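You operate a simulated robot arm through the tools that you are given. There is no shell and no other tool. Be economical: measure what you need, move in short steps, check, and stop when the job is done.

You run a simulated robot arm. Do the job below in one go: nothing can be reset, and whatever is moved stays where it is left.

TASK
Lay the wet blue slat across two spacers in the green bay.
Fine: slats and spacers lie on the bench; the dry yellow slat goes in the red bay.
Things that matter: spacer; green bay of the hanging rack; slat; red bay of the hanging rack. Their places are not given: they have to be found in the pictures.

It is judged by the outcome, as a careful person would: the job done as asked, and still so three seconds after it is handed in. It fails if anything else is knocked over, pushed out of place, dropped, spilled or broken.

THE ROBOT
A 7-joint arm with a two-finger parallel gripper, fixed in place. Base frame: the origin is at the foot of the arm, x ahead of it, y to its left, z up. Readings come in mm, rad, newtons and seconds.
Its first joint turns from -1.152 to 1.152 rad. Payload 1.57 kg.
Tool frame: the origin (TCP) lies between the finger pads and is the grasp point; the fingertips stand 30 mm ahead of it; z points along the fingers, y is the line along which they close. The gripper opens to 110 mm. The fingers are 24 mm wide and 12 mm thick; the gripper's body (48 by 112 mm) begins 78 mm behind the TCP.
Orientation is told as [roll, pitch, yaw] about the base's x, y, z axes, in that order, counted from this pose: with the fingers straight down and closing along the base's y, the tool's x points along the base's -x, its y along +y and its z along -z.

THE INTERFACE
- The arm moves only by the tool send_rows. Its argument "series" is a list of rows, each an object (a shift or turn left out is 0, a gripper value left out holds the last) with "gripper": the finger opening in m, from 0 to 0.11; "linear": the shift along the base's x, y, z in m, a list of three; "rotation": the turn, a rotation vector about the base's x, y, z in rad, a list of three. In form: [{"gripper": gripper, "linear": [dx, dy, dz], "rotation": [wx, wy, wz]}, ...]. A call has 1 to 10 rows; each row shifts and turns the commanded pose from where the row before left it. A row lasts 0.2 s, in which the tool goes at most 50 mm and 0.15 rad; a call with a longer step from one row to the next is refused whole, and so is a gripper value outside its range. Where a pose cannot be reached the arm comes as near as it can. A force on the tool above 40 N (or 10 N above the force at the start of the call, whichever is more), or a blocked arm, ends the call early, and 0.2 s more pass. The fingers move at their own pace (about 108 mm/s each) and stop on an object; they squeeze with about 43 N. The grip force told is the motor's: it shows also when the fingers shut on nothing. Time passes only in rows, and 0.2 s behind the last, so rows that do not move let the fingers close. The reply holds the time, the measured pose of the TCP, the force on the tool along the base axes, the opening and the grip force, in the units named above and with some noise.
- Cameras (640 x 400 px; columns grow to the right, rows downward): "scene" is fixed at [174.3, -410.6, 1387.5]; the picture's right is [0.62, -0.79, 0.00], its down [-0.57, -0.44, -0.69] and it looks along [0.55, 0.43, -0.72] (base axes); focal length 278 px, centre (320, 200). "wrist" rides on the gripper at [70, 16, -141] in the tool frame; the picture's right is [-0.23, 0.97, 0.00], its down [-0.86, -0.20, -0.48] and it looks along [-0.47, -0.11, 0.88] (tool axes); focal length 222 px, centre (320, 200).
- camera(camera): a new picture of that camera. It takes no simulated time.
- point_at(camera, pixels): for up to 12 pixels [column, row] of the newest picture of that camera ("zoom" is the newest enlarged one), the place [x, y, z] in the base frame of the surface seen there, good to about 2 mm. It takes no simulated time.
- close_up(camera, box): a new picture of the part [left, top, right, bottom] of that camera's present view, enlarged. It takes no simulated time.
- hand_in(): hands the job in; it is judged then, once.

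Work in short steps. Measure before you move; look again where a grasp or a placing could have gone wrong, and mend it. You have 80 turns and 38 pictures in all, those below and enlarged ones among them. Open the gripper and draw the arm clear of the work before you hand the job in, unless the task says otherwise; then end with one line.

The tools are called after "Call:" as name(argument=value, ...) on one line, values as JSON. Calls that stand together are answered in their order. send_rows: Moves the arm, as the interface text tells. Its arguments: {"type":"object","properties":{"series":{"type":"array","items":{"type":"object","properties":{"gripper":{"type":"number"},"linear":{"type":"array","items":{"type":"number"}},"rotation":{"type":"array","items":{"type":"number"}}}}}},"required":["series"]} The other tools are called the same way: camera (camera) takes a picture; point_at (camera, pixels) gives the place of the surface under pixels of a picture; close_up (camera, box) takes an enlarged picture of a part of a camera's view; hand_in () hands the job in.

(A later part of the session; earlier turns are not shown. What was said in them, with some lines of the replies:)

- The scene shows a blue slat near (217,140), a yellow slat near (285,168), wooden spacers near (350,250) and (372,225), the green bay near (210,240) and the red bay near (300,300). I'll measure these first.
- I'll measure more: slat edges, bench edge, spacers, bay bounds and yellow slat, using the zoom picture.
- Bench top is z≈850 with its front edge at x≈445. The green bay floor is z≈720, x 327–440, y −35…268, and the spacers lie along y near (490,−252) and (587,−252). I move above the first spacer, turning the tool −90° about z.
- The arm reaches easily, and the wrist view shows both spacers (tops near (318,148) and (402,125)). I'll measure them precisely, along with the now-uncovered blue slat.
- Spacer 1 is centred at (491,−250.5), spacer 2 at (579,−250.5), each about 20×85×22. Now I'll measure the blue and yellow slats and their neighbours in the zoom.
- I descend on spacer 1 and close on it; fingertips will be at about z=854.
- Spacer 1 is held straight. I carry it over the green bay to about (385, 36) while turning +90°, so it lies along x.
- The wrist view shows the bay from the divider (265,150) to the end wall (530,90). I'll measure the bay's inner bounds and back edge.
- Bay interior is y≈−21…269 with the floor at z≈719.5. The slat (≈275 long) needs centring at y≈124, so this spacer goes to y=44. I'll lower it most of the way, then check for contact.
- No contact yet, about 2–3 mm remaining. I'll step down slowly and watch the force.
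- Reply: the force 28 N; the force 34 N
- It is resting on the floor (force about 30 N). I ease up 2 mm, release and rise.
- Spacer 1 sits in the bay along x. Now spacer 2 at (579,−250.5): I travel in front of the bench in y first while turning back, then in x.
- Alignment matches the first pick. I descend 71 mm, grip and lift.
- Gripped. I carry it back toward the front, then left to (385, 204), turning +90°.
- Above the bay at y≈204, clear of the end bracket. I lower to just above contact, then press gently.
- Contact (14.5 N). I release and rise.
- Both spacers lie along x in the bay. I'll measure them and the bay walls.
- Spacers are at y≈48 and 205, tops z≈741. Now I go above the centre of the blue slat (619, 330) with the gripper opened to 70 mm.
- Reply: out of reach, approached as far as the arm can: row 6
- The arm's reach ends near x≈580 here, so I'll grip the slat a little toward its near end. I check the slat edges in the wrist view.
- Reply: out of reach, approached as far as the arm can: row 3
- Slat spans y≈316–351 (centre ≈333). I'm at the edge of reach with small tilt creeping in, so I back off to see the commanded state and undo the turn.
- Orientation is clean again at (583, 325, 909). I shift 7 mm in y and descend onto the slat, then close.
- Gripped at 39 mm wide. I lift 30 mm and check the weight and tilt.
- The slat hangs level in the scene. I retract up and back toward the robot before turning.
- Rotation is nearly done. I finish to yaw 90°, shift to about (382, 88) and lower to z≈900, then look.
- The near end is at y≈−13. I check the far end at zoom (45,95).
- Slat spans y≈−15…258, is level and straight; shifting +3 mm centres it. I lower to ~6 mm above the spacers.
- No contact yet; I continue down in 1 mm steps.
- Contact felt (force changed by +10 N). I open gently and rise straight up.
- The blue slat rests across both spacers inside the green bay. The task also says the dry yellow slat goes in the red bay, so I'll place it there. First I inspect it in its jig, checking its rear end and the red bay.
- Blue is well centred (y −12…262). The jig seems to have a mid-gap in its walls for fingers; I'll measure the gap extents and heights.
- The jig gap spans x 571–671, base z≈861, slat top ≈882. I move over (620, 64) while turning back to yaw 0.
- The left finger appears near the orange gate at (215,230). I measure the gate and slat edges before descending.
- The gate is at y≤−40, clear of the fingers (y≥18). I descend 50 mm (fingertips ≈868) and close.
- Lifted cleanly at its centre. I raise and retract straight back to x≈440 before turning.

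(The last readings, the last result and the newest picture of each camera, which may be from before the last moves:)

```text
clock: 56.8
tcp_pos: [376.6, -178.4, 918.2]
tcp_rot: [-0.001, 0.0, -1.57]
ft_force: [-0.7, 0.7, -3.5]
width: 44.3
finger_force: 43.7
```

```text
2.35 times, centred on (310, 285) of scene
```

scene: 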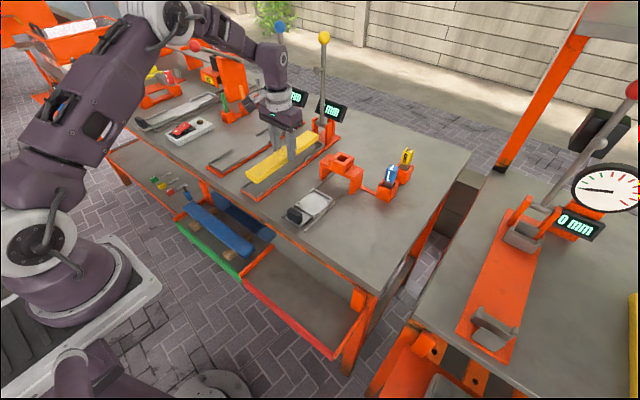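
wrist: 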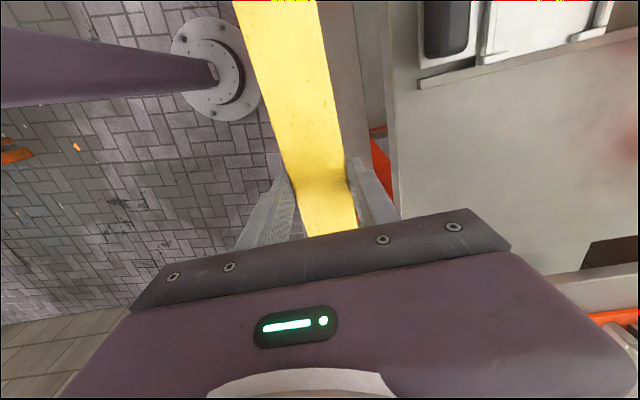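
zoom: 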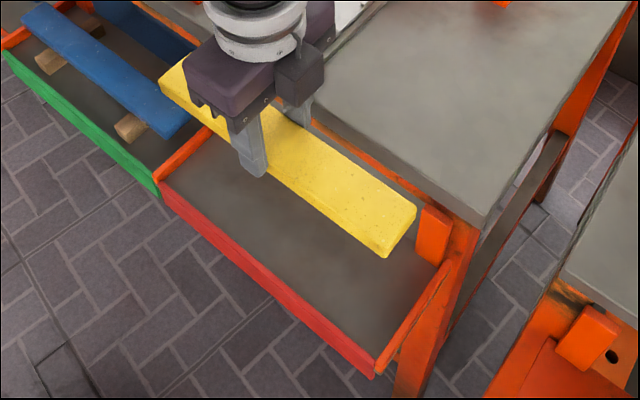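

Slat is over the red bay. There's an orange bracket near zoom (432,235), so I measure it along with the slat ends, bench edge and bay walls.

Call:
point_at(camera="zoom", pixels=[[415, 207], [385, 255], [162, 78], [185, 65], [420, 210], [418, 250], [440, 265], [380, 365], [445, 270], [180, 155], [400, 195], [350, 290]])

```text
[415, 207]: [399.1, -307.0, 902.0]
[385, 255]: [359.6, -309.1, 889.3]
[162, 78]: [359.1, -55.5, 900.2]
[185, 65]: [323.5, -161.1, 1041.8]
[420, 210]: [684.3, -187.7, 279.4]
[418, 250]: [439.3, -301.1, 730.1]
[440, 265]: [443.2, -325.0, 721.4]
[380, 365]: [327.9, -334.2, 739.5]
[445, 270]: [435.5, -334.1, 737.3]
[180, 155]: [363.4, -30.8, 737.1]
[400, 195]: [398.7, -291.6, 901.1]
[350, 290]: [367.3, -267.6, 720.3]
```

Slat spans y≈−309…−50, x 359–399, inside the bay (y −328…−33) and clear of the bracket at x≥439. The bench edge at x≈445 leaves the body ~12 mm. I lower in stages.

Call:
send_rows(series=[{"linear": [0, 0, -0.035]}, {"linear": [0, 0, -0.035]}, {"linear": [0, 0, -0.03]}, {"linear": [0, 0, -0.03]}, {"linear": [0, 0, -0.015]}, {"linear": [0, 0, -0.008]}, {}])

Call:
send_rows(series=[{"linear": [0, 0, -0.002]}, {"linear": [0, 0, -0.002]}, {}])

```text
clock: 58.4
tcp_pos: [376.1, -178.6, 763.9]
tcp_rot: [0.001, 0.0, -1.568]
ft_force: [-0.6, 0.2, -2.2]
width: 44.2
finger_force: 42.9
```

```text
clock: 59.2
tcp_pos: [377.0, -179.7, 761.3]
tcp_rot: [-0.002, -0.001, -1.569]
ft_force: [0.2, 0.0, -1.8]
width: 44.3
finger_force: 42.3
```

No contact yet; I continue in 1 mm steps.

Call:
send_rows(series=[{"linear": [0, 0, -0.001]}, {"linear": [0, 0, -0.001]}, {}])

Call:
send_rows(series=[{"linear": [0, 0, -0.001]}, {}])

Call:
send_rows(series=[{"linear": [0, 0, -0.001]}, {}])

```text
clock: 60.0
tcp_pos: [376.6, -179.4, 758.8]
tcp_rot: [-0.001, 0.001, -1.569]
ft_force: [-1.0, 0.6, -2.6]
width: 44.6
finger_force: 43.1
```

```text
clock: 60.6
tcp_pos: [377.3, -178.7, 757.7]
tcp_rot: [0.0, -0.001, -1.567]
ft_force: [0.0, 0.3, -1.7]
width: 44.5
finger_force: 42.6
```

```text
clock: 61.2
tcp_pos: [376.9, -178.5, 756.2]
tcp_rot: [0.0, 0.001, -1.568]
ft_force: [0.6, -0.7, -2.7]
width: 44.3
finger_force: 43.2
```

Call:
send_rows(series=[{"linear": [0, 0, -0.001]}, {}])

Call:
send_rows(series=[{"linear": [0, 0, -0.001]}, {}])

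```text
clock: 61.8
tcp_pos: [375.4, -177.7, 756.3]
tcp_rot: [0.0, 0.001, -1.569]
ft_force: [-0.3, 0.8, -2.3]
width: 44.2
finger_force: 42.8
```

```text
clock: 62.4
tcp_pos: [375.9, -179.4, 754.9]
tcp_rot: [0.001, 0.0, -1.569]
ft_force: [-2.5, 2.1, 19.3]
width: 44.4
finger_force: 42.8
```

Contact with the bay floor (19 N). I open to 58 mm and rise straight up.

Call:
send_rows(series=[{"gripper": 0.05}, {"gripper": 0.058}, {}, {"linear": [0, 0, 0.02]}, {"linear": [0, 0, 0.04]}, {"linear": [0, 0, 0.05]}, {"linear": [0, 0, 0.05]}, {"linear": [0, 0, 0.05]}, {"linear": [0, 0, 0.05]}, {}])

Call:
camera(camera="scene")

Call:
close_up(camera="scene", box=[165, 180, 385, 365])

```text
clock: 64.6
tcp_pos: [376.2, -179.1, 1013.5]
tcp_rot: [-0.001, 0.001, -1.57]
ft_force: [1.1, 0.1, 0.1]
width: 57.9
finger_force: 0.1
```

```text
8 pictures are left
```

scene: 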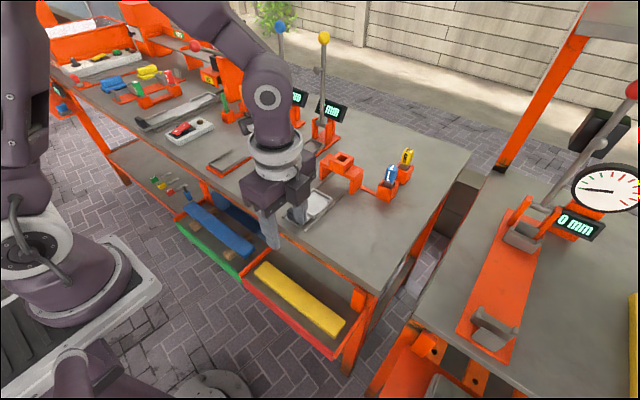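

```text
2.16 times, centred on (275, 272) of scene
```

zoom: 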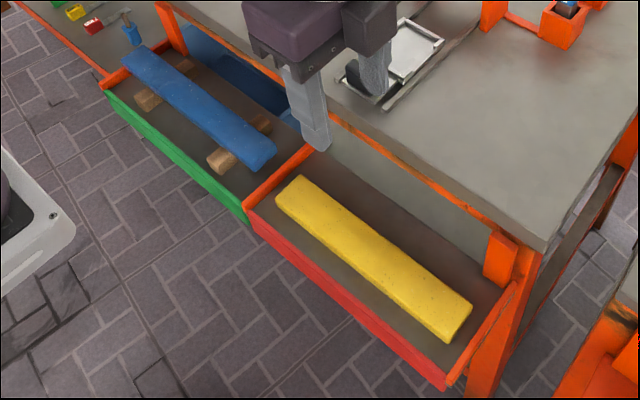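

Blue rests across both spacers in the green bay and yellow lies flat in the red bay. The gripper is open and clear, so I raise it a little further and hand in.

Call:
send_rows(series=[{"linear": [0, 0, 0.03]}, {}, {}])

Call:
hand_in()

```text
clock: 65.4
tcp_pos: [377.9, -178.9, 1043.7]
tcp_rot: [0.0, 0.0, -1.568]
ft_force: [-0.2, 0.2, 0.2]
width: 58.1
finger_force: 0.0
```

```text
The job is handed in.
```

The wet blue slat lies across two spacers in the green bay, the dry yellow slat lies flat in the red bay, and I saw nothing else disturbed in the pictures.
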